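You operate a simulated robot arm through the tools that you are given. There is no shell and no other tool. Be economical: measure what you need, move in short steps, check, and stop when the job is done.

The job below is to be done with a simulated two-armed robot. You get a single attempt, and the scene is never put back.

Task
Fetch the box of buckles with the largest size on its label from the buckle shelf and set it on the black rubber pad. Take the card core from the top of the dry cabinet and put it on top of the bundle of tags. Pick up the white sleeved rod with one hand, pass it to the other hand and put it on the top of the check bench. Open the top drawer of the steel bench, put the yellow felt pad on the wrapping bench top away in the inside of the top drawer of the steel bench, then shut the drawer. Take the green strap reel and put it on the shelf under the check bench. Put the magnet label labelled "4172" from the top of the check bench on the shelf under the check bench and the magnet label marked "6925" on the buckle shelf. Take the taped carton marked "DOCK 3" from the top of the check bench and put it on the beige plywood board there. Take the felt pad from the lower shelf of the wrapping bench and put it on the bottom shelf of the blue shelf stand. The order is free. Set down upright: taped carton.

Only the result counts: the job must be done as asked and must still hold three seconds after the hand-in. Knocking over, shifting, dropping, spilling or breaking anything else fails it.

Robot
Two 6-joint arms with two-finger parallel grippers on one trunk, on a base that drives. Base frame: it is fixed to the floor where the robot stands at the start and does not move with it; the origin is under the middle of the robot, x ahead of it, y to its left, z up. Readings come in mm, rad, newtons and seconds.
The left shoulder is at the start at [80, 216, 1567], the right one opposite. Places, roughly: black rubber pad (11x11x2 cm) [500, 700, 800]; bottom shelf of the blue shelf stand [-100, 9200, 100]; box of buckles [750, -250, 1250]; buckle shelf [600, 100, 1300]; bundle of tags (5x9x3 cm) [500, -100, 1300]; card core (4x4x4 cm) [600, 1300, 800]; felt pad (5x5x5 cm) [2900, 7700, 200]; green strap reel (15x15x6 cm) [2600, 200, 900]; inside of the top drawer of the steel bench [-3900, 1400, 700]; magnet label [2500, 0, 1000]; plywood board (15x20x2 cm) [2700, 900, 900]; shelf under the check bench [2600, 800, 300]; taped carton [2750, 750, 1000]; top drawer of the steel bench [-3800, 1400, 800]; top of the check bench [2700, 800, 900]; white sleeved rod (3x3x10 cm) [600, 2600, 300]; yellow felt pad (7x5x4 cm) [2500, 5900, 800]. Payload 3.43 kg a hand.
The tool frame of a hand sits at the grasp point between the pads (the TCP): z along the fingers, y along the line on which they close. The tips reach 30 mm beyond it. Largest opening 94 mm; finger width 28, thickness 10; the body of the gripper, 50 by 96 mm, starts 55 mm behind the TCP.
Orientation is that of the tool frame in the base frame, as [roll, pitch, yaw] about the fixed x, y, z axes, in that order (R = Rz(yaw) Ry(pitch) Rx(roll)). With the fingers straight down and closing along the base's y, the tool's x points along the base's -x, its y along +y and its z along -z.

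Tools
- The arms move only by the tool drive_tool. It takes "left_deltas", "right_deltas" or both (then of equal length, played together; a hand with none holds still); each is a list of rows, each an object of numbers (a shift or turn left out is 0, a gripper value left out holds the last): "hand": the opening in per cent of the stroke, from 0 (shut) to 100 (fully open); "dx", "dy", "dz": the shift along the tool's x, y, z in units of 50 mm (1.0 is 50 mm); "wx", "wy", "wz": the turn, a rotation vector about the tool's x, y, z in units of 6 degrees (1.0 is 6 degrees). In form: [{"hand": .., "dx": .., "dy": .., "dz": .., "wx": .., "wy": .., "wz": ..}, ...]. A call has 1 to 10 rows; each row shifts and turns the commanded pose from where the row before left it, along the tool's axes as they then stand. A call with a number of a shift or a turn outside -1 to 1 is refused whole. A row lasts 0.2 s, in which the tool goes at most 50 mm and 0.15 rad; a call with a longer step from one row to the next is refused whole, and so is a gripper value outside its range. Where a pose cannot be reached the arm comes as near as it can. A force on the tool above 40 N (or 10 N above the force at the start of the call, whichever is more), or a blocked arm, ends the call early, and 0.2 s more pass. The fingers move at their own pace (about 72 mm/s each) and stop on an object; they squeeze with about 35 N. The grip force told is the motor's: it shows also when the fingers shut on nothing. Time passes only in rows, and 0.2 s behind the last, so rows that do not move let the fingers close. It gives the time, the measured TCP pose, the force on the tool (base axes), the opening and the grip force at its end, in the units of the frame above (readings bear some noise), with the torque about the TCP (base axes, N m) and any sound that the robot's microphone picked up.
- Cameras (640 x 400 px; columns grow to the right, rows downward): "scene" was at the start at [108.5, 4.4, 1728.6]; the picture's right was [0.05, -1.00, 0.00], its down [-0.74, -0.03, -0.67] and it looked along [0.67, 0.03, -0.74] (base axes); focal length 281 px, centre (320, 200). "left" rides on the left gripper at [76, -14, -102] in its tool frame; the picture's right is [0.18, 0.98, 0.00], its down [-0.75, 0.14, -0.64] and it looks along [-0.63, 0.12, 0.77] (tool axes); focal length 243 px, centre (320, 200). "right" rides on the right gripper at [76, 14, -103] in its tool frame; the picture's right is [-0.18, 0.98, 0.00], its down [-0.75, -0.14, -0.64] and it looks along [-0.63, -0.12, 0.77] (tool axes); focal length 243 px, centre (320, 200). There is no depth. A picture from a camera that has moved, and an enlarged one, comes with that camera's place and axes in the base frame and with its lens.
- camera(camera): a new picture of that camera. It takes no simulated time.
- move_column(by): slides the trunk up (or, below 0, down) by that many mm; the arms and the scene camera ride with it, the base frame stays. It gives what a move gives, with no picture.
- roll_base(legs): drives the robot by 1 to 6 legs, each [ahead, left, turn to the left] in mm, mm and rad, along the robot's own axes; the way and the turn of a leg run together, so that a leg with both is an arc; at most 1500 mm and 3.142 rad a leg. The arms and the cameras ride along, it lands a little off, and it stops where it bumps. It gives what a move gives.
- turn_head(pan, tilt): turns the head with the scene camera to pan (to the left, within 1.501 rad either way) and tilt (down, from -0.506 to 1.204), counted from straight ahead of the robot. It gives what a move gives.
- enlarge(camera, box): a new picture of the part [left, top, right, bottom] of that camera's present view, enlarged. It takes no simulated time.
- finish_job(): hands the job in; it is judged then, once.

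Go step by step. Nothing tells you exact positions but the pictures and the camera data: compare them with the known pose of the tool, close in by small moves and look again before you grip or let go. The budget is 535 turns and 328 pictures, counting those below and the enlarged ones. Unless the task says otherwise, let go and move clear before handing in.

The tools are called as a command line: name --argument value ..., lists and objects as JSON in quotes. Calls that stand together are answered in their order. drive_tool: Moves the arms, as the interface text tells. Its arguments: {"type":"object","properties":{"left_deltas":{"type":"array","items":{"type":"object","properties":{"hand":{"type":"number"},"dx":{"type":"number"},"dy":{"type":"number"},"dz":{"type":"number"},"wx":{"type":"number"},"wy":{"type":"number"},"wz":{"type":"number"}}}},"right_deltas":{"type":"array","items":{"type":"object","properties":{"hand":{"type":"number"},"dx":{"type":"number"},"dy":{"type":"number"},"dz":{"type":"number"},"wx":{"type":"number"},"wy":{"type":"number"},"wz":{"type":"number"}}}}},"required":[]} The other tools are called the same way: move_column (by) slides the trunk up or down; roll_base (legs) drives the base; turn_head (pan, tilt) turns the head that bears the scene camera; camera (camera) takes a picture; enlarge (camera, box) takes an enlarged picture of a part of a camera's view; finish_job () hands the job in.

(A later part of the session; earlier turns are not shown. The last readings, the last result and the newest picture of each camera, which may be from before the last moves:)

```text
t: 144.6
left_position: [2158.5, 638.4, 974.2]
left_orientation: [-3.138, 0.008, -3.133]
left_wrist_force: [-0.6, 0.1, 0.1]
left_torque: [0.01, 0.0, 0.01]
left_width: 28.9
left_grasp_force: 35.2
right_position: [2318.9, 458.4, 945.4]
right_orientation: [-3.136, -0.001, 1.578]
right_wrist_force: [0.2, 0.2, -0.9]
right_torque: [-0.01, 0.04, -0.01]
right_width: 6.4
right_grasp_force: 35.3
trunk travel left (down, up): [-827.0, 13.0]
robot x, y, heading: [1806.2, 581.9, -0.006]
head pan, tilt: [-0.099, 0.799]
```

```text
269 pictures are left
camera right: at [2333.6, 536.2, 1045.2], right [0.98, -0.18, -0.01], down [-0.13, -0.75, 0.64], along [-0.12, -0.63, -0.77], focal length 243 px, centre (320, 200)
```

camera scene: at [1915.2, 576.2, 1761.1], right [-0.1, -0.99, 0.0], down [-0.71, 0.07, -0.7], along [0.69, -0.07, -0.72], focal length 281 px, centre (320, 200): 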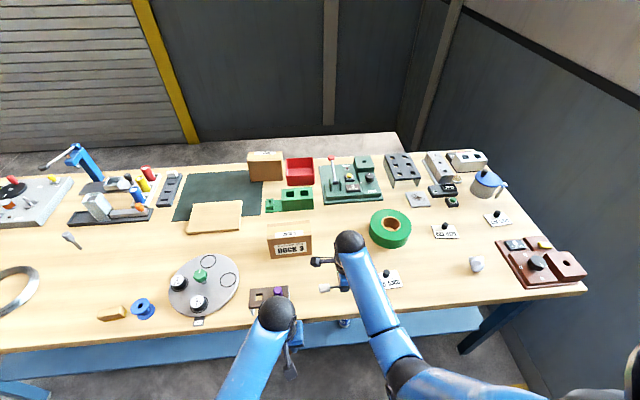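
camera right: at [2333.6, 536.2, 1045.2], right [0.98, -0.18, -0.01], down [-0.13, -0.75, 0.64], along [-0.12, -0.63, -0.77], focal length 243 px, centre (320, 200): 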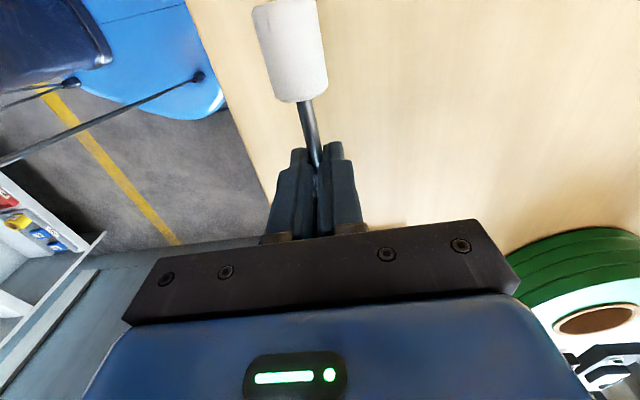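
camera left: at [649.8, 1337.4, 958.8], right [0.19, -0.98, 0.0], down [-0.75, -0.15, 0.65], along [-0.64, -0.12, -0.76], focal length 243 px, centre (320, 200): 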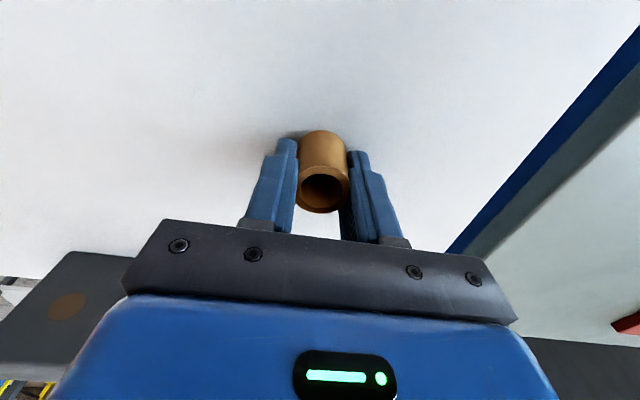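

drive_tool --right_deltas '[{"dz": 0.12}, {"dz": 0.1}, {"dz": 0.1}, {}]'

drive_tool --right_deltas '[{"dz": 0.1}, {"dz": 0.1}, {}]'

camera --camera "right"

```text
t: 145.6
left_position: [2158.8, 639.1, 973.7]
left_orientation: [-3.138, 0.008, -3.135]
left_wrist_force: [0.5, -0.3, -0.2]
left_torque: [0.01, -0.01, 0.0]
left_width: 29.2
left_grasp_force: 34.6
right_position: [2321.1, 460.0, 929.6]
right_orientation: [-3.136, -0.001, 1.578]
right_wrist_force: [0.2, -0.7, 0.3]
right_torque: [-0.06, -0.01, 0.01]
right_width: 6.6
right_grasp_force: 34.9
trunk travel left (down, up): [-827.0, 13.0]
robot x, y, heading: [1806.3, 584.8, -0.004]
head pan, tilt: [-0.099, 0.799]
```

```text
t: 146.4
left_position: [2158.2, 638.6, 973.8]
left_orientation: [-3.14, 0.008, -3.133]
left_wrist_force: [0.2, -0.8, 0.3]
left_torque: [-0.02, 0.0, 0.01]
left_width: 29.3
left_grasp_force: 34.9
right_position: [2319.9, 460.3, 918.4]
right_orientation: [-3.137, -0.001, 1.577]
right_wrist_force: [0.4, -0.6, 0.8]
right_torque: [-0.01, 0.02, -0.01]
right_width: 6.8
right_grasp_force: 34.7
trunk travel left (down, up): [-827.0, 13.0]
robot x, y, heading: [1801.9, 583.6, -0.002]
head pan, tilt: [-0.099, 0.799]
```

```text
268 pictures are left
camera right: at [2333.8, 537.0, 1019.5], right [0.98, -0.18, -0.01], down [-0.13, -0.75, 0.64], along [-0.12, -0.63, -0.77], focal length 243 px, centre (320, 200)
```

right: 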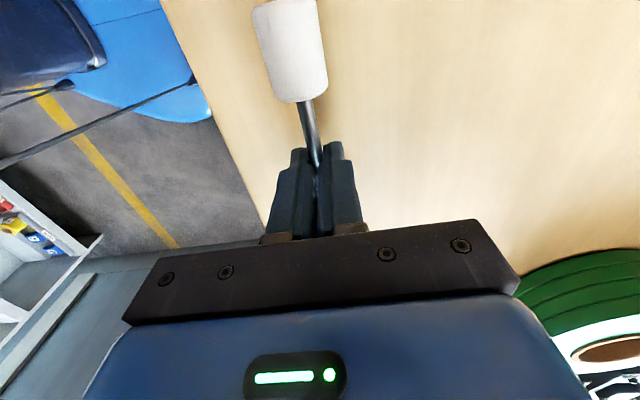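

Not yet in contact; the bench top must be a bit lower. Continue.

drive_tool --right_deltas '[{"dz": 0.1}, {"dz": 0.1}, {"dz": 0.1}, {}]'

camera --camera "right"

```text
t: 147.4
left_position: [2156.2, 640.2, 976.3]
left_orientation: [-3.138, 0.012, -3.134]
left_wrist_force: [0.5, -0.2, 0.3]
left_torque: [-0.01, 0.02, -0.01]
left_width: 28.9
left_grasp_force: 35.1
right_position: [2320.1, 460.7, 910.5]
right_orientation: [3.137, 0.0, 1.576]
right_wrist_force: [-12.8, -1.6, 24.5]
right_torque: [-0.07, 0.61, 0.09]
right_width: 7.1
right_grasp_force: 34.9
trunk travel left (down, up): [-827.0, 13.0]
robot x, y, heading: [1802.6, 582.7, -0.003]
head pan, tilt: [-0.099, 0.799]
stopped in row 4 (right hand): the force on the tool passed its limit at 44 N (the readings are from after the stop); the commanded pose is now the measured one
```

```text
267 pictures are left
camera right: at [2332.4, 536.9, 1011.0], right [0.98, -0.18, 0.0], down [-0.14, -0.75, 0.64], along [-0.11, -0.63, -0.77], focal length 243 px, centre (320, 200)
```

right: 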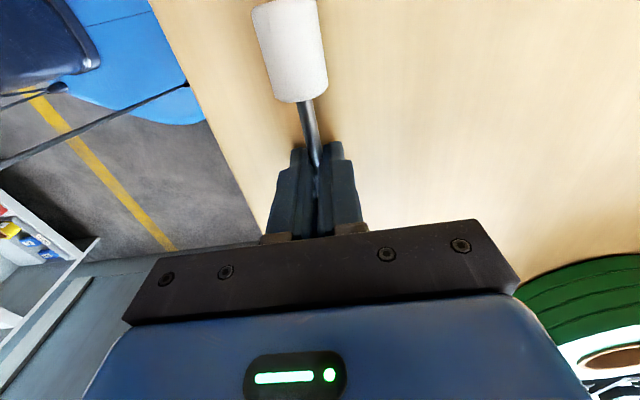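

Contact at TCP z≈910, so the bench top is z≈880. Release and rise.

drive_tool --right_deltas '[{"dz": -0.05}, {"hand": 25}, {}, {}, {"dz": -0.5}, {"dz": -0.8}, {"dz": -0.8}]'

camera --camera "right"

```text
t: 149.0
left_position: [2159.1, 637.3, 974.8]
left_orientation: [-3.14, 0.008, -3.136]
left_wrist_force: [-0.6, 0.3, -1.0]
left_torque: [0.03, 0.04, 0.0]
left_width: 29.1
left_grasp_force: 35.0
right_position: [2323.4, 458.9, 1013.8]
right_orientation: [3.138, 0.0, 1.578]
right_wrist_force: [0.7, 0.0, 0.2]
right_torque: [-0.02, 0.03, 0.02]
right_width: 23.6
right_grasp_force: 0.1
trunk travel left (down, up): [-827.0, 13.0]
robot x, y, heading: [1801.8, 584.7, -0.003]
head pan, tilt: [-0.099, 0.799]
```

```text
266 pictures are left
camera right: at [2335.2, 536.6, 1115.1], right [0.98, -0.18, 0.0], down [-0.14, -0.75, 0.64], along [-0.11, -0.63, -0.77], focal length 243 px, centre (320, 200)
```

right: 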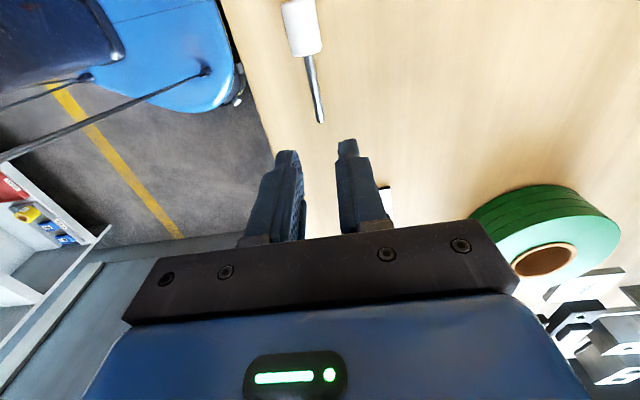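

Rod is down safely. I test how far the right arm can reach ahead over the free strip at y≈459.

drive_tool --right_deltas '[{"dy": 0.8}, {"dy": 0.8}, {"dy": 0.8}, {"dy": 0.8}, {}]'

```text
t: 150.2
left_position: [2158.5, 639.0, 973.9]
left_orientation: [-3.14, 0.007, -3.135]
left_wrist_force: [0.0, -0.1, 0.0]
left_torque: [0.0, -0.03, 0.0]
left_width: 28.8
left_grasp_force: 35.0
right_position: [2484.0, 461.8, 1015.6]
right_orientation: [3.138, -0.003, 1.58]
right_wrist_force: [0.0, 0.2, 0.2]
right_torque: [0.0, -0.04, -0.01]
right_width: 23.7
right_grasp_force: 0.0
trunk travel left (down, up): [-827.0, 13.0]
robot x, y, heading: [1801.2, 580.1, -0.002]
head pan, tilt: [-0.099, 0.799]
```

drive_tool --right_deltas '[{"dy": 0.8}, {"dy": 0.8}, {}]'

```text
t: 151.0
left_position: [2157.9, 639.2, 974.6]
left_orientation: [-3.141, 0.011, -3.134]
left_wrist_force: [-0.2, -0.2, 0.5]
left_torque: [0.0, -0.03, 0.01]
left_width: 29.0
left_grasp_force: 35.0
right_position: [2508.9, 456.7, 1029.3]
right_orientation: [3.138, -0.002, 1.579]
right_wrist_force: [-0.1, -0.4, 0.1]
right_torque: [-0.01, -0.03, -0.04]
right_width: 23.5
right_grasp_force: 0.0
right hand out of reach, approached as far as the arm can: row 1, 2
trunk travel left (down, up): [-827.0, 13.0]
robot x, y, heading: [1804.8, 582.2, -0.001]
head pan, tilt: [-0.099, 0.799]
```

Reach is about 700 mm ahead. Retract and turn the right hand to the standard yaw.

drive_tool --right_deltas '[{"dy": -0.8}, {"dy": -0.8}, {"dy": -0.8}, {"dy": -0.8}, {"dy": -0.8}, {"wz": -1}, {"wz": -1}, {"wz": -1}, {"wz": -1}, {"wz": -1}]'

drive_tool --right_deltas '[{"wz": -1}, {"wz": -1}, {"wz": -1}, {"wz": -1}, {"wz": -1}, {"wz": -1}, {"wz": -1}, {"wz": -1}, {"wz": -1}, {"wz": -1}]'

roll_base --legs '[[0, -670, 0]]'

turn_head --pan -0.1 --tilt 0.8

camera --camera "scene"

```text
t: 153.2
left_position: [2159.6, 638.5, 974.6]
left_orientation: [-3.14, 0.009, -3.136]
left_wrist_force: [-0.4, -0.3, 0.4]
left_torque: [-0.02, -0.02, 0.01]
left_width: 29.0
left_grasp_force: 35.2
right_position: [2309.6, 455.9, 1027.4]
right_orientation: [3.141, -0.001, 2.103]
right_wrist_force: [-0.9, 0.2, 0.1]
right_torque: [0.01, -0.02, -0.01]
right_width: 23.4
right_grasp_force: 0.0
trunk travel left (down, up): [-827.0, 13.0]
robot x, y, heading: [1801.3, 583.4, 0.001]
head pan, tilt: [-0.099, 0.799]
```

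```text
t: 155.4
left_position: [2158.8, 637.9, 973.8]
left_orientation: [-3.139, 0.007, -3.135]
left_wrist_force: [0.0, 0.1, -0.9]
left_torque: [0.03, -0.01, -0.02]
left_width: 29.2
left_grasp_force: 35.5
right_position: [2309.8, 455.5, 1026.3]
right_orientation: [3.142, 0.003, -3.131]
right_wrist_force: [-0.4, -0.3, -0.2]
right_torque: [-0.01, 0.02, 0.0]
right_width: 23.6
right_grasp_force: 0.1
trunk travel left (down, up): [-827.0, 13.0]
robot x, y, heading: [1805.2, 580.8, 0.001]
head pan, tilt: [-0.099, 0.799]
```

```text
t: 159.1
left_position: [2155.1, -36.4, 973.1]
left_orientation: [-3.138, 0.008, -3.136]
left_wrist_force: [0.4, 1.1, 0.0]
left_torque: [0.0, 0.0, 0.03]
left_width: 29.0
left_grasp_force: 35.1
right_position: [2307.0, -219.4, 1026.6]
right_orientation: [3.141, 0.003, -3.141]
right_wrist_force: [0.0, 0.4, 0.1]
right_torque: [-0.01, 0.02, -0.01]
right_width: 23.5
right_grasp_force: 0.0
trunk travel left (down, up): [-827.0, 13.0]
robot x, y, heading: [1799.2, -92.9, -0.008]
head pan, tilt: [-0.099, 0.799]
```

```text
t: 159.7
left_position: [2156.4, -36.7, 975.3]
left_orientation: [-3.14, 0.007, -3.138]
left_wrist_force: [0.0, 1.0, 0.6]
left_torque: [-0.01, 0.04, 0.01]
left_width: 28.8
left_grasp_force: 35.1
right_position: [2306.9, -220.5, 1028.1]
right_orientation: [-3.141, 0.004, -3.139]
right_wrist_force: [-0.5, -0.6, -0.1]
right_torque: [-0.02, 0.0, -0.01]
right_width: 23.5
right_grasp_force: 0.0
trunk travel left (down, up): [-827.0, 13.0]
robot x, y, heading: [1799.5, -90.8, -0.005]
head pan, tilt: [-0.099, 0.799]
```

```text
265 pictures are left
camera scene: at [1911.5, -98.2, 1761.2], right [-0.11, -0.99, 0.0], down [-0.71, 0.07, -0.7], along [0.69, -0.07, -0.72], focal length 281 px, centre (320, 200)
```

scene: 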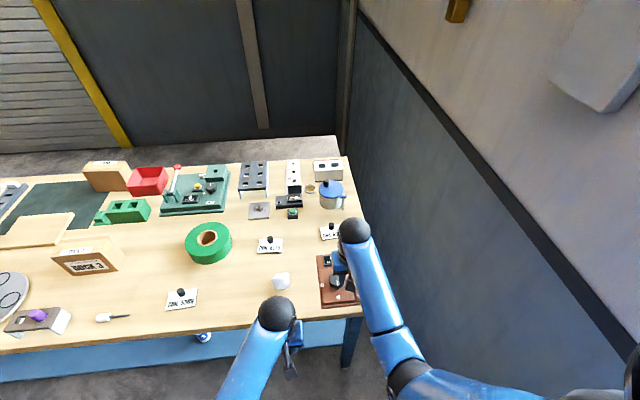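

Move the right hand forward over label 6925 at ≈(2567,-203).

drive_tool --right_deltas '[{"dx": -0.85, "dy": 0.06, "hand": 50}, {"dx": -0.85, "dy": 0.06}, {"dx": -0.85, "dy": 0.06}, {"dx": -0.85, "dy": 0.06}, {"dx": -0.85, "dy": 0.06}, {"dx": -0.7, "dy": 0.06}, {}]'

camera --camera "right"

camera --camera "scene"

```text
t: 161.3
left_position: [2155.7, -37.3, 973.5]
left_orientation: [-3.14, 0.01, -3.14]
left_wrist_force: [0.4, 0.1, 0.4]
left_torque: [-0.02, 0.02, -0.02]
left_width: 29.0
left_grasp_force: 34.5
right_position: [2508.5, -210.3, 1042.5]
right_orientation: [3.139, 0.004, -3.14]
right_wrist_force: [-0.3, 0.6, -0.8]
right_torque: [-0.01, -0.02, -0.02]
right_width: 46.9
right_grasp_force: 0.1
right hand out of reach, approached as far as the arm can: row 5, 6
trunk travel left (down, up): [-827.0, 13.0]
robot x, y, heading: [1804.2, -94.0, -0.006]
head pan, tilt: [-0.099, 0.799]
```

```text
264 pictures are left
camera right: at [2432.1, -195.2, 1142.6], right [0.18, 0.98, 0.0], down [0.75, -0.14, 0.64], along [0.63, -0.12, -0.76], focal length 243 px, centre (320, 200)
```

right: 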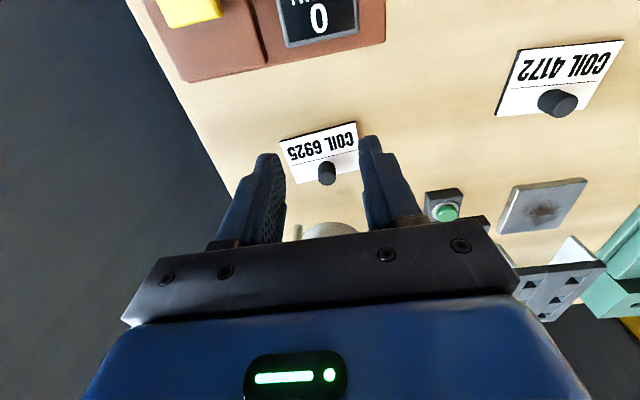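

```text
263 pictures are left
camera scene: at [1910.3, -100.2, 1761.3], right [-0.11, -0.99, 0.0], down [-0.71, 0.08, -0.7], along [0.69, -0.07, -0.72], focal length 281 px, centre (320, 200)
```

scene: 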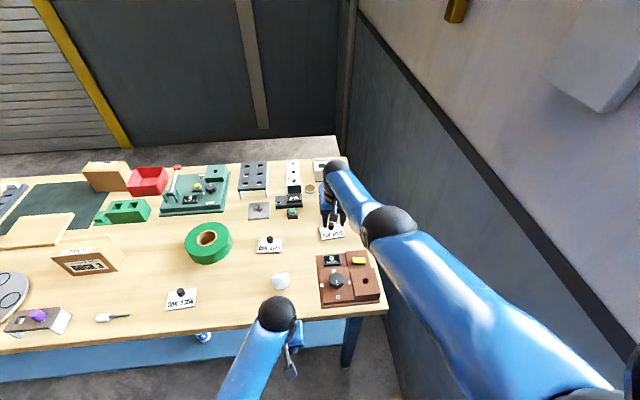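

The knob of 6925 is at ≈(2590,-216), so I need to drive ~110 mm closer.

roll_base --legs '[[120, 40, 0.006]]'

camera --camera "right"

```text
t: 162.6
left_position: [2270.3, 1.3, 975.3]
left_orientation: [-3.14, 0.013, -3.133]
left_wrist_force: [-0.3, 0.6, -0.5]
left_torque: [0.01, -0.02, 0.0]
left_width: 28.9
left_grasp_force: 34.8
right_position: [2625.4, -168.7, 1044.3]
right_orientation: [-3.142, 0.007, -3.133]
right_wrist_force: [-0.7, 0.7, 0.2]
right_torque: [0.05, -0.02, -0.03]
right_width: 47.1
right_grasp_force: 0.0
trunk travel left (down, up): [-827.0, 13.0]
robot x, y, heading: [1920.0, -50.0, -0.001]
head pan, tilt: [-0.099, 0.799]
```

```text
262 pictures are left
camera right: at [2547.2, -153.7, 1144.8], right [0.18, 0.98, 0.0], down [0.75, -0.14, 0.65], along [0.64, -0.11, -0.76], focal length 243 px, centre (320, 200)
```

right: 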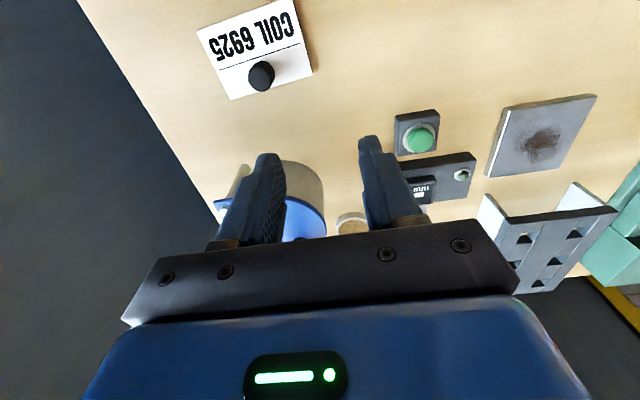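

drive_tool --right_deltas '[{"dx": 0.31, "dy": -0.48}, {"dx": 0.31, "dy": -0.47}, {"dz": 0.7}, {"dz": 0.7}, {}]'

camera --camera "right"

```text
t: 163.8
left_position: [2273.4, 2.1, 974.0]
left_orientation: [3.141, 0.01, -3.132]
left_wrist_force: [0.3, -0.2, -0.9]
left_torque: [0.0, -0.02, 0.01]
left_width: 29.1
left_grasp_force: 34.9
right_position: [2598.0, -216.4, 970.4]
right_orientation: [3.14, 0.003, -3.136]
right_wrist_force: [-0.4, -0.7, 0.0]
right_torque: [-0.01, -0.01, -0.01]
right_width: 47.1
right_grasp_force: 0.2
trunk travel left (down, up): [-827.0, 13.0]
robot x, y, heading: [1922.6, -53.7, 0.0]
head pan, tilt: [-0.099, 0.799]
```

```text
261 pictures are left
camera right: at [2520.4, -201.1, 1072.2], right [0.18, 0.98, 0.0], down [0.75, -0.14, 0.64], along [0.63, -0.11, -0.76], focal length 243 px, centre (320, 200)
```

right: 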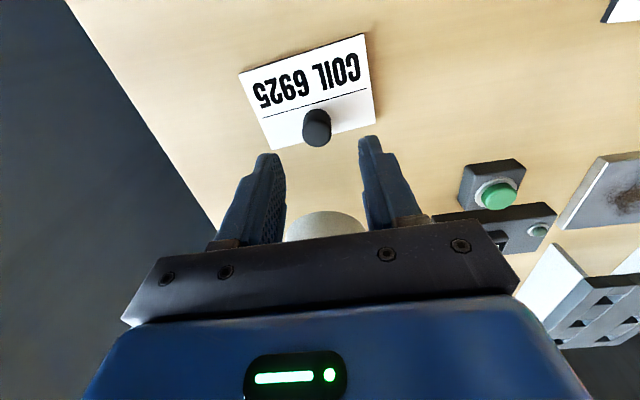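

drive_tool --right_deltas '[{"dx": 0.1, "dz": 0.4}, {"dz": 0.4}, {}]'

camera --camera "right"

```text
t: 164.6
left_position: [2274.1, 1.3, 973.9]
left_orientation: [-3.139, 0.012, -3.134]
left_wrist_force: [0.6, 0.1, 0.5]
left_torque: [0.01, -0.02, 0.01]
left_width: 29.1
left_grasp_force: 34.6
right_position: [2583.2, -216.7, 938.2]
right_orientation: [-3.141, 0.004, -3.134]
right_wrist_force: [0.0, 0.6, 0.5]
right_torque: [0.01, -0.01, -0.04]
right_width: 47.0
right_grasp_force: 0.1
right hand out of reach, approached as far as the arm can: row 2
trunk travel left (down, up): [-827.0, 13.0]
robot x, y, heading: [1919.8, -53.2, 0.004]
head pan, tilt: [-0.099, 0.799]
```

```text
260 pictures are left
camera right: at [2505.0, -201.6, 1038.5], right [0.18, 0.98, 0.0], down [0.75, -0.14, 0.64], along [0.63, -0.11, -0.76], focal length 243 px, centre (320, 200)
```

right: 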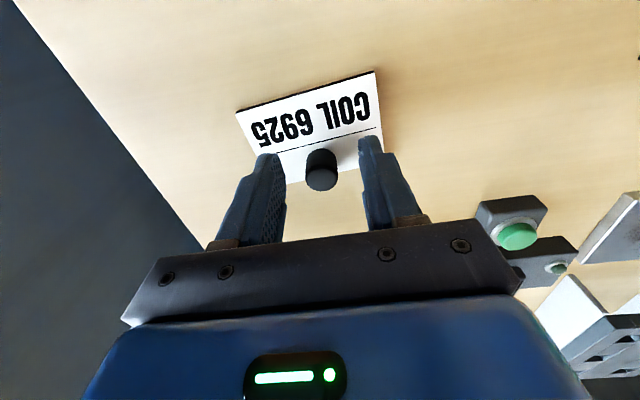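

At arm's limit; drive 30 mm closer.

roll_base --legs '[[30, 0, 0]]'

camera --camera "right"

```text
t: 165.4
left_position: [2298.5, 2.1, 975.8]
left_orientation: [-3.141, 0.014, -3.133]
left_wrist_force: [-0.2, 0.1, 0.0]
left_torque: [-0.01, -0.04, -0.02]
left_width: 28.8
left_grasp_force: 34.9
right_position: [2607.7, -214.9, 941.6]
right_orientation: [-3.141, 0.009, -3.137]
right_wrist_force: [-1.2, 0.1, 0.8]
right_torque: [0.0, -0.05, 0.0]
right_width: 46.9
right_grasp_force: 0.1
trunk travel left (down, up): [-827.0, 13.0]
robot x, y, heading: [1948.6, -53.4, 0.002]
head pan, tilt: [-0.099, 0.799]
```

```text
259 pictures are left
camera right: at [2529.4, -201.3, 1041.9], right [0.18, 0.98, 0.0], down [0.75, -0.14, 0.65], along [0.64, -0.11, -0.76], focal length 243 px, centre (320, 200)
```

right: 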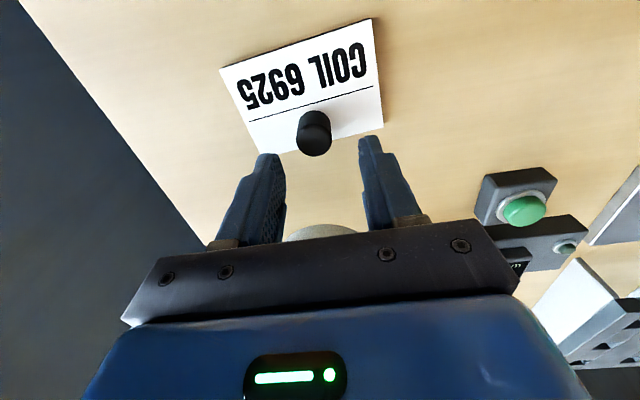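

drive_tool --right_deltas '[{"dx": 0.25, "dy": -0.02}, {"dz": 0.4}, {}]'

camera --camera "right"

```text
t: 166.2
left_position: [2300.0, 2.4, 975.1]
left_orientation: [-3.139, 0.012, -3.134]
left_wrist_force: [0.0, 0.3, -0.7]
left_torque: [-0.02, 0.0, 0.02]
left_width: 29.0
left_grasp_force: 34.8
right_position: [2596.2, -217.9, 919.2]
right_orientation: [3.14, 0.005, -3.133]
right_wrist_force: [-0.6, 0.0, -0.4]
right_torque: [-0.03, -0.03, -0.01]
right_width: 46.8
right_grasp_force: 0.0
right hand out of reach, approached as far as the arm can: row 1, 2
trunk travel left (down, up): [-827.0, 13.0]
robot x, y, heading: [1947.3, -49.8, 0.003]
head pan, tilt: [-0.099, 0.799]
```

```text
258 pictures are left
camera right: at [2519.1, -202.4, 1020.3], right [0.18, 0.98, 0.0], down [0.75, -0.14, 0.65], along [0.64, -0.11, -0.76], focal length 243 px, centre (320, 200)
```

right: 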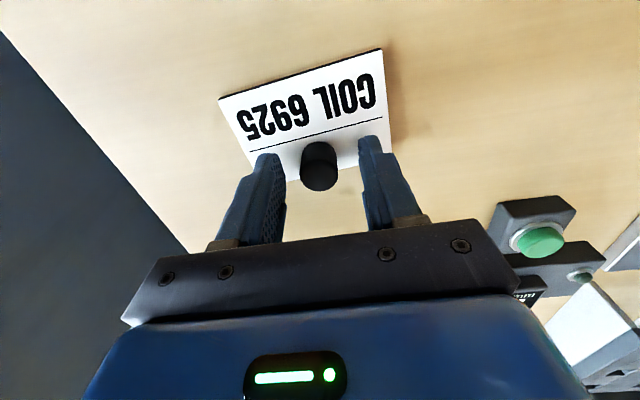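

Fingers bracket the knob; close and lift slightly.

drive_tool --right_deltas '[{"hand": 0}, {}, {}, {}, {}]'

camera --camera "right"

```text
t: 167.4
left_position: [2303.5, 3.5, 974.6]
left_orientation: [-3.141, 0.009, -3.133]
left_wrist_force: [0.1, 0.3, -0.8]
left_torque: [-0.01, 0.01, 0.0]
left_width: 29.3
left_grasp_force: 35.0
right_position: [2598.8, -217.5, 918.5]
right_orientation: [3.141, 0.002, -3.134]
right_wrist_force: [0.0, -0.4, 0.5]
right_torque: [0.04, -0.06, 0.03]
right_width: 20.7
right_grasp_force: 35.0
trunk travel left (down, up): [-827.0, 13.0]
robot x, y, heading: [1947.9, -52.1, -0.002]
head pan, tilt: [-0.099, 0.799]
```

```text
257 pictures are left
camera right: at [2521.5, -202.5, 1019.0], right [0.18, 0.98, 0.0], down [0.75, -0.14, 0.64], along [0.63, -0.11, -0.77], focal length 243 px, centre (320, 200)
```

right: 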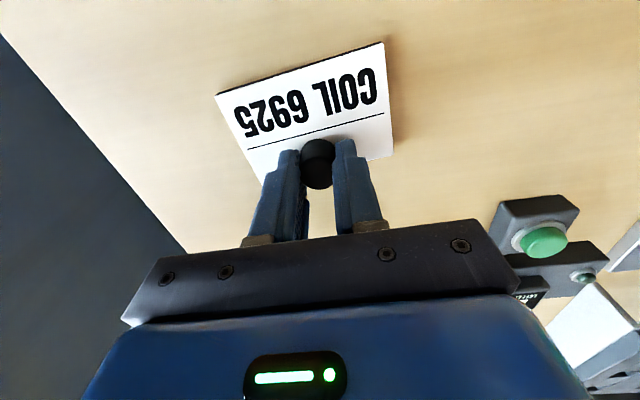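

Gripped. Lift, retract, and back the base away.

drive_tool --right_deltas '[{"dz": -0.4}, {"dz": -0.8}, {"dz": -0.8}, {"dx": 0.9}, {"dx": 0.9}, {"dx": 0.9}, {"dx": 0.9}, {}]'

camera --camera "right"

roll_base --legs '[[-400, 50, 0]]'

```text
t: 169.2
left_position: [2303.9, 3.6, 974.8]
left_orientation: [-3.139, 0.009, -3.133]
left_wrist_force: [0.6, -0.4, -0.3]
left_torque: [0.0, -0.02, -0.02]
left_width: 29.1
left_grasp_force: 35.4
right_position: [2596.2, -199.1, 917.5]
right_orientation: [3.141, 0.003, -3.134]
right_wrist_force: [-0.4, 0.1, -0.5]
right_torque: [0.01, -0.01, -0.01]
right_width: 20.8
right_grasp_force: 34.8
right hand out of reach, approached as far as the arm can: row 1, 2, 3, 4, 5, 6, 7
trunk travel left (down, up): [-827.0, 13.0]
robot x, y, heading: [1951.6, -54.6, -0.001]
head pan, tilt: [-0.099, 0.799]
```

```text
256 pictures are left
camera right: at [2519.2, -185.1, 1018.4], right [0.18, 0.98, 0.0], down [0.75, -0.14, 0.64], along [0.63, -0.11, -0.77], focal length 243 px, centre (320, 200)
```

right: 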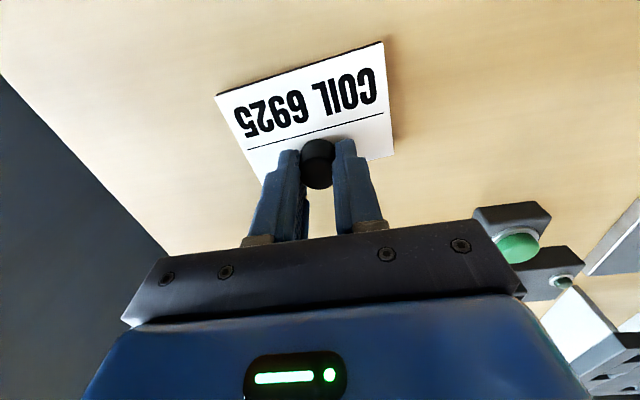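

```text
t: 170.5
left_position: [2220.3, 14.8, 973.4]
left_orientation: [-3.14, 0.006, -3.135]
left_wrist_force: [0.0, 0.0, 0.2]
left_torque: [0.01, -0.01, -0.02]
left_width: 29.1
left_grasp_force: 34.8
right_position: [2516.8, -191.3, 920.5]
right_orientation: [-3.139, 0.015, -3.139]
right_wrist_force: [0.1, -0.4, -0.8]
right_torque: [-0.05, 0.0, -0.04]
right_width: 20.2
right_grasp_force: 35.5
trunk travel left (down, up): [-827.0, 13.0]
robot x, y, heading: [1864.2, -40.8, -0.001]
head pan, tilt: [-0.099, 0.799]
stopped in leg 1: the force on the tool passed its limit at 51 N (the readings are from after the stop); the commanded pose is now the measured one
```

The arm never lifted (joint limit) and backing dragged the label against something. I stop and inspect.

camera --camera "right"

camera --camera "scene"

```text
255 pictures are left
camera right: at [2438.1, -176.6, 1019.5], right [0.18, 0.98, 0.0], down [0.75, -0.14, 0.65], along [0.64, -0.12, -0.76], focal length 243 px, centre (320, 200)
```

right: 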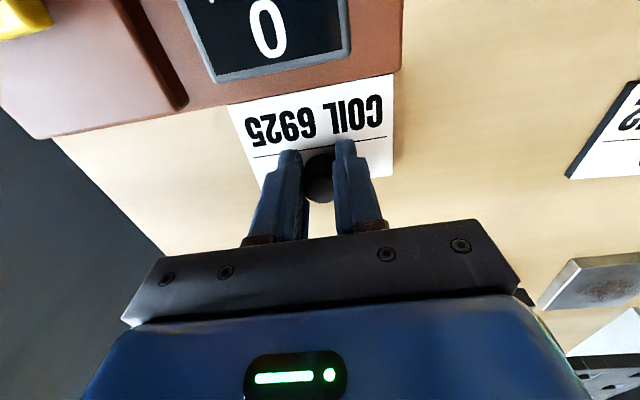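

```text
254 pictures are left
camera scene: at [1976.2, -48.2, 1760.8], right [-0.1, -0.99, 0.0], down [-0.71, 0.07, -0.7], along [0.69, -0.07, -0.72], focal length 281 px, centre (320, 200)
```

scene: 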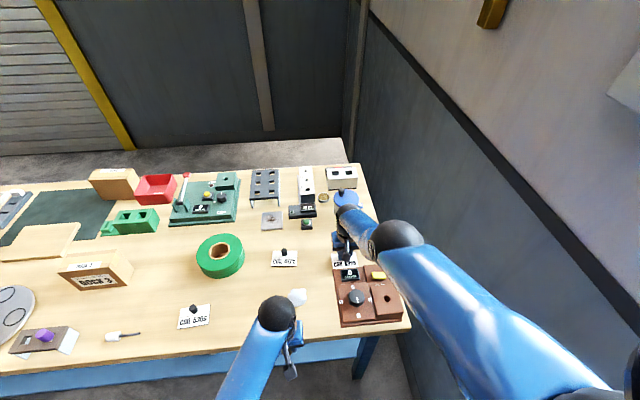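

The brown device hasn't moved measurably; the label abuts it. I ease forward 20 mm and then lift in a separate, checked step.

roll_base --legs '[[20, 0, 0]]'

drive_tool --right_deltas '[{"dz": -0.2}, {"dz": -0.2}, {}]'

```text
t: 171.3
left_position: [2232.6, 13.3, 976.0]
left_orientation: [-3.14, 0.013, -3.136]
left_wrist_force: [0.3, -0.7, 0.0]
left_torque: [0.0, -0.04, 0.01]
left_width: 29.0
left_grasp_force: 35.3
right_position: [2530.7, -191.6, 923.5]
right_orientation: [-3.141, 0.02, -3.137]
right_wrist_force: [-0.1, -0.5, -0.6]
right_torque: [0.04, -0.03, -0.04]
right_width: 20.3
right_grasp_force: 35.7
trunk travel left (down, up): [-827.0, 13.0]
robot x, y, heading: [1881.5, -40.6, -0.006]
head pan, tilt: [-0.099, 0.799]
```

```text
t: 172.1
left_position: [2236.2, 13.2, 974.5]
left_orientation: [-3.139, 0.01, -3.135]
left_wrist_force: [-0.1, -0.5, 1.5]
left_torque: [0.04, -0.01, -0.02]
left_width: 29.2
left_grasp_force: 35.0
right_position: [2541.5, -191.1, 936.1]
right_orientation: [-3.139, 0.014, -3.137]
right_wrist_force: [0.8, -0.4, 0.6]
right_torque: [-0.01, -0.01, 0.0]
right_width: 20.5
right_grasp_force: 34.9
right hand out of reach, approached as far as the arm can: row 1, 2
trunk travel left (down, up): [-827.0, 13.0]
robot x, y, heading: [1885.0, -42.2, -0.004]
head pan, tilt: [-0.099, 0.799]
```

The arm seems stuck at a boundary; test a small pull-back together with a lift.

drive_tool --right_deltas '[{"dz": -0.4}, {"dz": -0.4}, {"dz": -0.4}, {}]'

camera --camera "right"

```text
t: 173.1
left_position: [2237.7, 14.5, 974.0]
left_orientation: [-3.138, 0.007, -3.135]
left_wrist_force: [0.2, 0.1, 0.4]
left_torque: [0.01, 0.02, 0.01]
left_width: 28.8
left_grasp_force: 34.9
right_position: [2569.4, -187.2, 981.4]
right_orientation: [-3.14, 0.012, -3.137]
right_wrist_force: [-0.2, -0.5, -0.4]
right_torque: [0.04, 0.03, 0.01]
right_width: 20.4
right_grasp_force: 35.2
right hand out of reach, approached as far as the arm can: row 1, 2, 3
trunk travel left (down, up): [-827.0, 13.0]
robot x, y, heading: [1884.3, -42.1, -0.003]
head pan, tilt: [-0.099, 0.799]
```

```text
253 pictures are left
camera right: at [2490.7, -172.9, 1080.9], right [0.18, 0.98, 0.0], down [0.75, -0.14, 0.65], along [0.64, -0.12, -0.76], focal length 243 px, centre (320, 200)
```

right: 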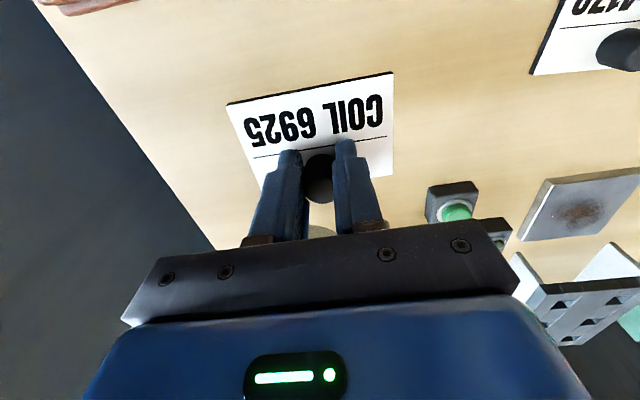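

Label is now ~60 mm above the bench. I slide the base left past the device, then back off.

roll_base --legs '[[0, 135, 0], [-350, 0, 0]]'

camera --camera "scene"

```text
t: 176.2
left_position: [1890.9, 149.6, 973.0]
left_orientation: [-3.139, 0.006, -3.135]
left_wrist_force: [-0.7, -0.3, -0.3]
left_torque: [-0.01, 0.01, -0.04]
left_width: 28.7
left_grasp_force: 35.3
right_position: [2224.4, -51.8, 979.5]
right_orientation: [-3.138, 0.011, -3.137]
right_wrist_force: [0.6, 0.3, -0.2]
right_torque: [-0.02, 0.0, 0.01]
right_width: 20.4
right_grasp_force: 34.8
trunk travel left (down, up): [-827.0, 13.0]
robot x, y, heading: [1533.1, 95.1, -0.003]
head pan, tilt: [-0.099, 0.799]
```

```text
252 pictures are left
camera scene: at [1649.4, 87.5, 1760.8], right [-0.1, -0.99, 0.0], down [-0.72, 0.07, -0.69], along [0.69, -0.07, -0.72], focal length 281 px, centre (320, 200)
```

scene: 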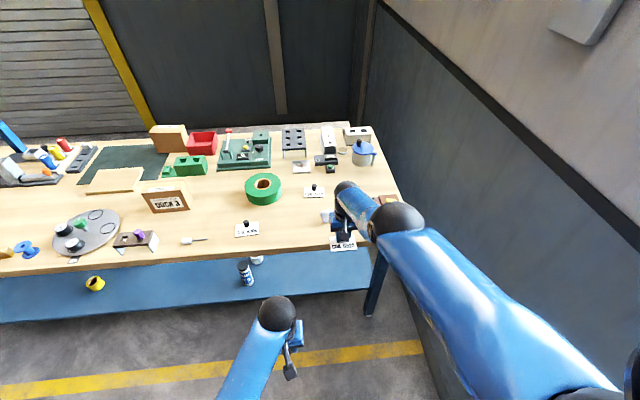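

Clear of the bench. Now try to retract the right arm in free space.

drive_tool --right_deltas '[{"dx": 0.5}, {"dx": 0.8}, {"dx": 0.8}, {"dx": 0.8}, {"dx": 0.8}, {}]'

```text
t: 177.6
left_position: [1888.8, 150.4, 972.8]
left_orientation: [-3.14, 0.008, -3.134]
left_wrist_force: [0.3, -0.1, 0.0]
left_torque: [0.04, -0.01, 0.0]
left_width: 29.1
left_grasp_force: 34.6
right_position: [2166.5, -33.7, 897.2]
right_orientation: [-3.139, 0.01, -3.138]
right_wrist_force: [0.4, 0.5, 0.1]
right_torque: [0.01, -0.01, 0.0]
right_width: 20.3
right_grasp_force: 35.1
right hand out of reach, approached as far as the arm can: row 1, 2, 3, 4, 5
trunk travel left (down, up): [-827.0, 13.0]
robot x, y, heading: [1534.4, 92.6, -0.001]
head pan, tilt: [-0.099, 0.799]
```

The elbow is stretched straight (singular). I try a sideways and upward motion to unlock it.

drive_tool --right_deltas '[{"dy": -0.8}, {"dy": -0.8}, {"dy": -0.8}, {"dz": -0.8}, {"dz": -0.8}, {"dz": -0.8}, {}]'

camera --camera "scene"

```text
t: 179.2
left_position: [1889.2, 150.6, 975.0]
left_orientation: [-3.14, 0.009, -3.132]
left_wrist_force: [0.5, 0.2, -1.1]
left_torque: [0.01, -0.01, 0.02]
left_width: 29.1
left_grasp_force: 35.2
right_position: [2225.5, -156.9, 984.0]
right_orientation: [3.141, 0.009, -3.137]
right_wrist_force: [0.2, 0.2, -0.8]
right_torque: [0.0, 0.02, -0.05]
right_width: 20.4
right_grasp_force: 35.1
right hand out of reach, approached as far as the arm can: row 1, 4, 5, 6
trunk travel left (down, up): [-827.0, 13.0]
robot x, y, heading: [1532.9, 92.0, -0.002]
head pan, tilt: [-0.099, 0.799]
```

```text
251 pictures are left
camera scene: at [1645.0, 87.3, 1761.2], right [-0.1, -0.99, 0.0], down [-0.71, 0.07, -0.7], along [0.69, -0.07, -0.72], focal length 281 px, centre (320, 200)
```

scene: 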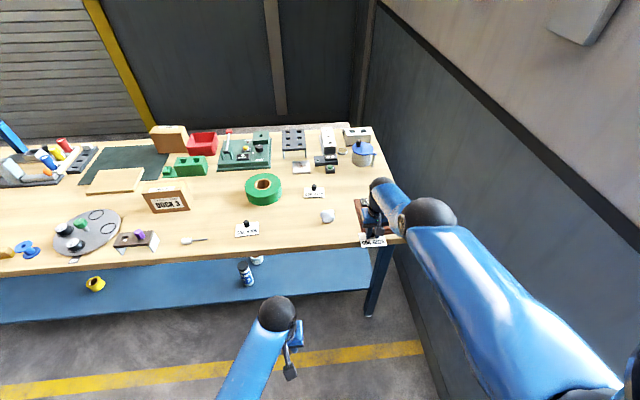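

Maybe a wrist joint is at its stop; I test a yaw turn (as used before) and then a pull-in.

drive_tool --right_deltas '[{"wz": 1}, {"wz": 1}, {"wz": 1}, {"wz": 1}, {"wz": 1}, {}]'

drive_tool --right_deltas '[{"dx": 0.4, "dy": -0.2}, {"dx": 0.4, "dy": -0.2}, {}]'

```text
t: 180.6
left_position: [1889.9, 149.8, 974.1]
left_orientation: [-3.14, 0.008, -3.135]
left_wrist_force: [0.0, -0.5, -0.5]
left_torque: [0.0, 0.0, -0.01]
left_width: 28.8
left_grasp_force: 35.3
right_position: [2224.7, -155.5, 984.6]
right_orientation: [3.138, 0.01, 2.621]
right_wrist_force: [-0.4, 0.0, -0.9]
right_torque: [0.02, -0.02, 0.0]
right_width: 20.3
right_grasp_force: 35.8
trunk travel left (down, up): [-827.0, 13.0]
robot x, y, heading: [1533.6, 97.0, -0.005]
head pan, tilt: [-0.099, 0.799]
```

```text
t: 181.4
left_position: [1888.8, 150.8, 972.9]
left_orientation: [-3.139, 0.01, -3.135]
left_wrist_force: [-0.2, 0.7, 0.0]
left_torque: [0.01, 0.0, -0.02]
left_width: 28.9
left_grasp_force: 34.9
right_position: [2214.4, -155.1, 963.2]
right_orientation: [3.137, 0.01, 2.623]
right_wrist_force: [-0.5, 0.6, -0.3]
right_torque: [0.0, -0.02, -0.03]
right_width: 20.7
right_grasp_force: 35.7
right hand out of reach, approached as far as the arm can: row 1, 2
trunk travel left (down, up): [-827.0, 13.0]
robot x, y, heading: [1534.5, 94.4, -0.004]
head pan, tilt: [-0.099, 0.799]
```

Sideways chord moves are reachable; I use one to bend the elbow slightly and then pull in with tiny steps.

drive_tool --right_deltas '[{"dx": 0.18, "dy": 0.31}, {"dx": 0.18, "dy": 0.31}, {"dx": 0.03, "dy": -0.017}, {"dx": 0.05, "dy": -0.03}, {"dx": 0.1, "dy": -0.06}, {"dx": 0.2, "dy": -0.12}, {"dx": 0.4, "dy": -0.2}, {"dx": 0.6, "dy": -0.3}]'

```text
t: 183.2
left_position: [1889.5, 150.0, 974.5]
left_orientation: [-3.139, 0.008, -3.134]
left_wrist_force: [-0.7, -0.1, 0.4]
left_torque: [-0.01, -0.02, 0.03]
left_width: 28.8
left_grasp_force: 35.2
right_position: [2196.0, -115.1, 930.4]
right_orientation: [3.135, 0.011, 2.621]
right_wrist_force: [-0.1, 0.0, -1.2]
right_torque: [-0.03, -0.01, -0.01]
right_width: 20.3
right_grasp_force: 34.6
right hand out of reach, approached as far as the arm can: row 4, 5, 6, 7, 8
trunk travel left (down, up): [-827.0, 13.0]
robot x, y, heading: [1533.6, 96.4, -0.005]
head pan, tilt: [-0.099, 0.799]
```

Retracting worked earlier with yaw ≈1.58, so I turn the hand to that yaw and try again.

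drive_tool --right_deltas '[{"wz": 1}, {"wz": 1}, {"wz": 1}, {"wz": 1}, {"wz": 1}, {"wz": 1}, {"wz": 1}, {"wz": 1}, {"wz": 1}, {"wz": 1}]'

drive_tool --right_deltas '[{"dy": -0.5}, {"dy": -0.8}, {"dy": -0.8}, {}]'

```text
t: 185.4
left_position: [1888.7, 150.2, 974.4]
left_orientation: [-3.139, 0.008, -3.135]
left_wrist_force: [-0.2, 0.3, 1.1]
left_torque: [0.0, 0.02, 0.01]
left_width: 28.6
left_grasp_force: 34.8
right_position: [2196.7, -116.0, 929.9]
right_orientation: [3.129, 0.001, 1.573]
right_wrist_force: [-0.4, 0.2, -2.2]
right_torque: [0.02, -0.02, 0.01]
right_width: 20.5
right_grasp_force: 35.0
trunk travel left (down, up): [-827.0, 13.0]
robot x, y, heading: [1531.5, 95.7, -0.001]
head pan, tilt: [-0.099, 0.799]
```

```text
t: 186.4
left_position: [1889.1, 149.6, 973.8]
left_orientation: [-3.14, 0.009, -3.136]
left_wrist_force: [-0.2, 0.4, -0.6]
left_torque: [0.03, -0.02, 0.0]
left_width: 29.1
left_grasp_force: 35.5
right_position: [2161.0, -115.7, 880.9]
right_orientation: [3.13, 0.0, 1.576]
right_wrist_force: [0.1, 0.2, 0.3]
right_torque: [-0.05, 0.0, 0.01]
right_width: 20.6
right_grasp_force: 35.4
right hand out of reach, approached as far as the arm can: row 1, 2, 3
trunk travel left (down, up): [-827.0, 13.0]
robot x, y, heading: [1535.9, 96.6, -0.003]
head pan, tilt: [-0.099, 0.799]
```

Perhaps the elbow passed slightly beyond straight to its stop; I push outward first and then retract.

drive_tool --right_deltas '[{"dy": 0.7, "dz": 0.6}, {"dy": 0.7, "dz": 0.6}, {"dy": 0.7, "dz": 0.6}, {"dz": -0.8}, {"dz": -0.8}, {"dz": -0.8}, {}]'

```text
t: 188.0
left_position: [1888.7, 149.6, 974.8]
left_orientation: [-3.14, 0.009, -3.132]
left_wrist_force: [0.0, 0.0, 0.2]
left_torque: [-0.02, 0.0, -0.03]
left_width: 29.1
left_grasp_force: 35.1
right_position: [2216.1, -117.4, 964.9]
right_orientation: [3.134, 0.002, 1.574]
right_wrist_force: [0.1, -0.2, -0.5]
right_torque: [0.01, 0.0, -0.01]
right_width: 20.5
right_grasp_force: 34.6
right hand out of reach, approached as far as the arm can: row 1, 2, 3, 4, 5, 6
trunk travel left (down, up): [-827.0, 13.0]
robot x, y, heading: [1536.2, 99.8, 0.001]
head pan, tilt: [-0.099, 0.799]
```

Try tilting the tool forward, which should require the elbow to bend.

drive_tool --right_deltas '[{"wx": -1}, {"wx": -1}, {"wx": -1}, {"wx": -1}, {}]'

```text
t: 189.2
left_position: [1889.3, 148.5, 974.0]
left_orientation: [-3.139, 0.008, -3.133]
left_wrist_force: [-0.4, -0.3, -0.5]
left_torque: [0.01, 0.0, -0.01]
left_width: 28.9
left_grasp_force: 35.3
right_position: [2269.2, -114.8, 931.9]
right_orientation: [2.711, 0.003, 1.574]
right_wrist_force: [0.0, 0.5, -1.4]
right_torque: [0.01, 0.0, 0.02]
right_width: 20.5
right_grasp_force: 35.1
right hand out of reach, approached as far as the arm can: row 1, 2, 3, 4
trunk travel left (down, up): [-827.0, 13.0]
robot x, y, heading: [1533.9, 93.7, -0.002]
head pan, tilt: [-0.099, 0.799]
```

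The elbow remains locked. Let me look at the right arm's posture.

turn_head --pan -0.9 --tilt 0.9

camera --camera "scene"

camera --camera "right"

```text
t: 190.4
left_position: [1889.1, 150.3, 973.1]
left_orientation: [-3.139, 0.01, -3.134]
left_wrist_force: [-0.5, -0.9, 0.2]
left_torque: [-0.01, -0.01, -0.02]
left_width: 29.2
left_grasp_force: 35.6
right_position: [2267.9, -115.7, 932.7]
right_orientation: [2.71, 0.001, 1.574]
right_wrist_force: [0.4, 0.0, -0.8]
right_torque: [0.03, 0.02, 0.01]
right_width: 20.4
right_grasp_force: 35.2
trunk travel left (down, up): [-827.0, 13.0]
robot x, y, heading: [1534.5, 92.4, -0.003]
head pan, tilt: [-0.901, 0.901]
```

```text
250 pictures are left
camera scene: at [1611.7, 36.4, 1753.3], right [-0.78, -0.62, 0.0], down [-0.49, 0.61, -0.62], along [0.38, -0.49, -0.78], focal length 281 px, centre (320, 200)
```

scene: 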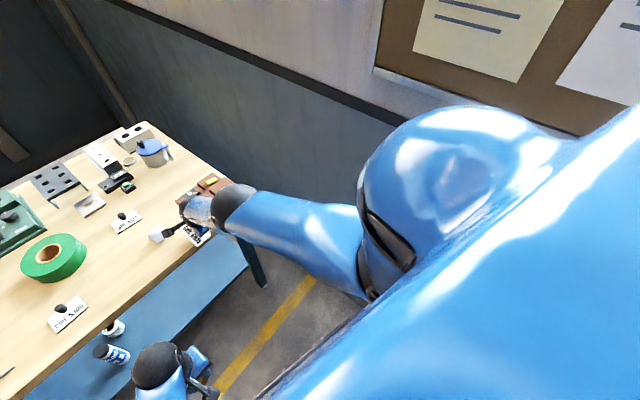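

```text
249 pictures are left
camera right: at [2237.6, -38.4, 1030.4], right [0.89, -0.18, 0.41], down [-0.39, -0.75, 0.53], along [0.21, -0.63, -0.75], focal length 243 px, centre (320, 200)
```

right: 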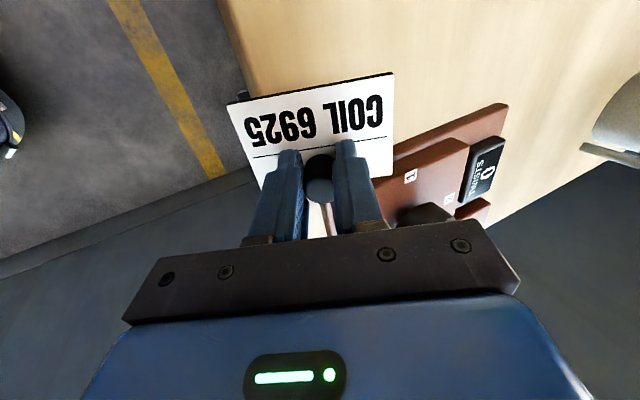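

The label is close to the bench edge; I back the base off, then untilt and push forward-up to bring the elbow through straight.

roll_base --legs '[[-200, 0, 0]]'

drive_tool --right_deltas '[{"wx": 1}, {"wx": 1}, {"wx": 1}, {"wx": 1}, {"dy": 0.9}, {"dy": 0.9}, {"dy": 0.9}, {"dy": -0.5}, {"dy": -0.8}, {}]'

```text
t: 192.0
left_position: [1693.5, 152.0, 973.2]
left_orientation: [-3.14, 0.006, -3.135]
left_wrist_force: [0.4, 1.1, -0.6]
left_torque: [0.02, 0.03, -0.01]
left_width: 29.0
left_grasp_force: 35.0
right_position: [2071.0, -115.4, 931.2]
right_orientation: [2.716, 0.0, 1.575]
right_wrist_force: [-0.3, -0.1, 0.2]
right_torque: [0.0, 0.02, 0.0]
right_width: 20.6
right_grasp_force: 34.5
trunk travel left (down, up): [-827.0, 13.0]
robot x, y, heading: [1332.6, 93.3, -0.001]
head pan, tilt: [-0.901, 0.901]
```

```text
t: 194.2
left_position: [1688.5, 149.4, 974.8]
left_orientation: [-3.141, 0.01, -3.136]
left_wrist_force: [1.4, -0.3, -0.3]
left_torque: [-0.01, 0.0, -0.01]
left_width: 28.9
left_grasp_force: 35.1
right_position: [2026.4, -113.9, 966.7]
right_orientation: [3.078, 0.001, 1.576]
right_wrist_force: [-0.4, -0.2, -1.4]
right_torque: [0.02, 0.0, -0.01]
right_width: 20.2
right_grasp_force: 34.8
right hand out of reach, approached as far as the arm can: row 1, 2, 3, 4, 5, 6, 7, 8, 9
trunk travel left (down, up): [-827.0, 13.0]
robot x, y, heading: [1335.7, 97.7, -0.004]
head pan, tilt: [-0.901, 0.901]
```

Still locked. I try raising the hand a long way along the boundary to change the arm's geometry.

drive_tool --right_deltas '[{"dz": -0.9}, {"dz": -0.9}, {"dz": -0.9}, {"dz": -0.9}, {"dz": -0.9}, {"dz": -0.9}, {}]'

```text
t: 195.8
left_position: [1688.3, 150.7, 974.6]
left_orientation: [-3.141, 0.008, -3.135]
left_wrist_force: [-0.3, 0.5, -0.3]
left_torque: [0.0, -0.02, 0.02]
left_width: 29.2
left_grasp_force: 35.3
right_position: [2103.8, -113.7, 1207.1]
right_orientation: [3.08, 0.002, 1.576]
right_wrist_force: [-0.7, -1.0, -1.7]
right_torque: [-0.03, 0.03, -0.01]
right_width: 20.5
right_grasp_force: 34.8
right hand out of reach, approached as far as the arm can: row 1, 2, 3, 4, 5, 6
trunk travel left (down, up): [-827.0, 13.0]
robot x, y, heading: [1332.1, 93.9, -0.002]
head pan, tilt: [-0.901, 0.901]
```

drive_tool --right_deltas '[{"dz": -0.9}, {"dz": -0.9}, {"dz": -0.9}, {"dz": -0.9}, {"dy": -0.9}, {"dy": -0.9}, {"dy": -0.9}, {}]'

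```text
t: 197.6
left_position: [1689.6, 150.1, 974.4]
left_orientation: [-3.14, 0.01, -3.135]
left_wrist_force: [0.4, 0.0, 0.6]
left_torque: [-0.02, 0.01, 0.01]
left_width: 29.1
left_grasp_force: 34.8
right_position: [2102.0, -112.9, 1389.7]
right_orientation: [3.078, 0.002, 1.575]
right_wrist_force: [1.0, -0.4, 0.0]
right_torque: [0.0, 0.02, 0.01]
right_width: 20.5
right_grasp_force: 35.4
right hand out of reach, approached as far as the arm can: row 1, 2, 5, 6, 7
trunk travel left (down, up): [-827.0, 13.0]
robot x, y, heading: [1338.6, 95.2, -0.002]
head pan, tilt: [-0.901, 0.901]
```

drive_tool --right_deltas '[{"dz": 0.3, "dy": -0.6}, {"dz": 0.3, "dy": -0.6}, {"dy": -0.6, "dx": 0.6}, {"dy": -0.6, "dx": 0.6}, {}]'

camera --camera "scene"

```text
t: 198.8
left_position: [1689.5, 150.4, 973.8]
left_orientation: [-3.14, 0.01, -3.133]
left_wrist_force: [0.5, 0.4, -0.1]
left_torque: [0.04, 0.01, 0.0]
left_width: 29.1
left_grasp_force: 34.8
right_position: [2100.3, -48.3, 1362.3]
right_orientation: [3.079, 0.0, 1.575]
right_wrist_force: [0.2, 0.1, -0.6]
right_torque: [0.02, -0.01, 0.02]
right_width: 20.4
right_grasp_force: 34.9
right hand out of reach, approached as far as the arm can: row 1, 2, 3, 4
trunk travel left (down, up): [-827.0, 13.0]
robot x, y, heading: [1334.6, 97.8, 0.001]
head pan, tilt: [-0.901, 0.901]
```

```text
248 pictures are left
camera scene: at [1411.4, 36.6, 1753.3], right [-0.78, -0.62, 0.0], down [-0.49, 0.61, -0.62], along [0.38, -0.49, -0.78], focal length 281 px, centre (320, 200)
```

scene: 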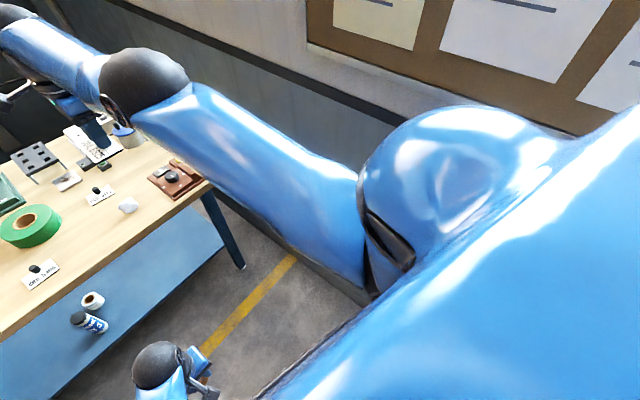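

Elbow bends mainly sideways in good postures, so I try strong lateral moves with pull-in.

drive_tool --right_deltas '[{"dx": -0.9, "dy": -0.3}, {"dx": -0.9, "dy": -0.3}, {"dx": -0.9, "dy": -0.3}, {"dy": -0.7}, {"dy": -0.7}, {}]'

```text
t: 200.2
left_position: [1688.7, 150.8, 973.6]
left_orientation: [3.141, 0.009, -3.133]
left_wrist_force: [0.0, -0.1, -0.7]
left_torque: [-0.01, -0.01, -0.03]
left_width: 29.2
left_grasp_force: 35.0
right_position: [2101.1, -186.6, 1364.4]
right_orientation: [3.078, -0.001, 1.576]
right_wrist_force: [0.6, 0.0, -0.8]
right_torque: [0.05, 0.02, 0.0]
right_width: 20.8
right_grasp_force: 34.4
right hand out of reach, approached as far as the arm can: row 1, 2, 3, 4, 5
trunk travel left (down, up): [-827.0, 13.0]
robot x, y, heading: [1337.9, 92.6, -0.004]
head pan, tilt: [-0.901, 0.901]
```

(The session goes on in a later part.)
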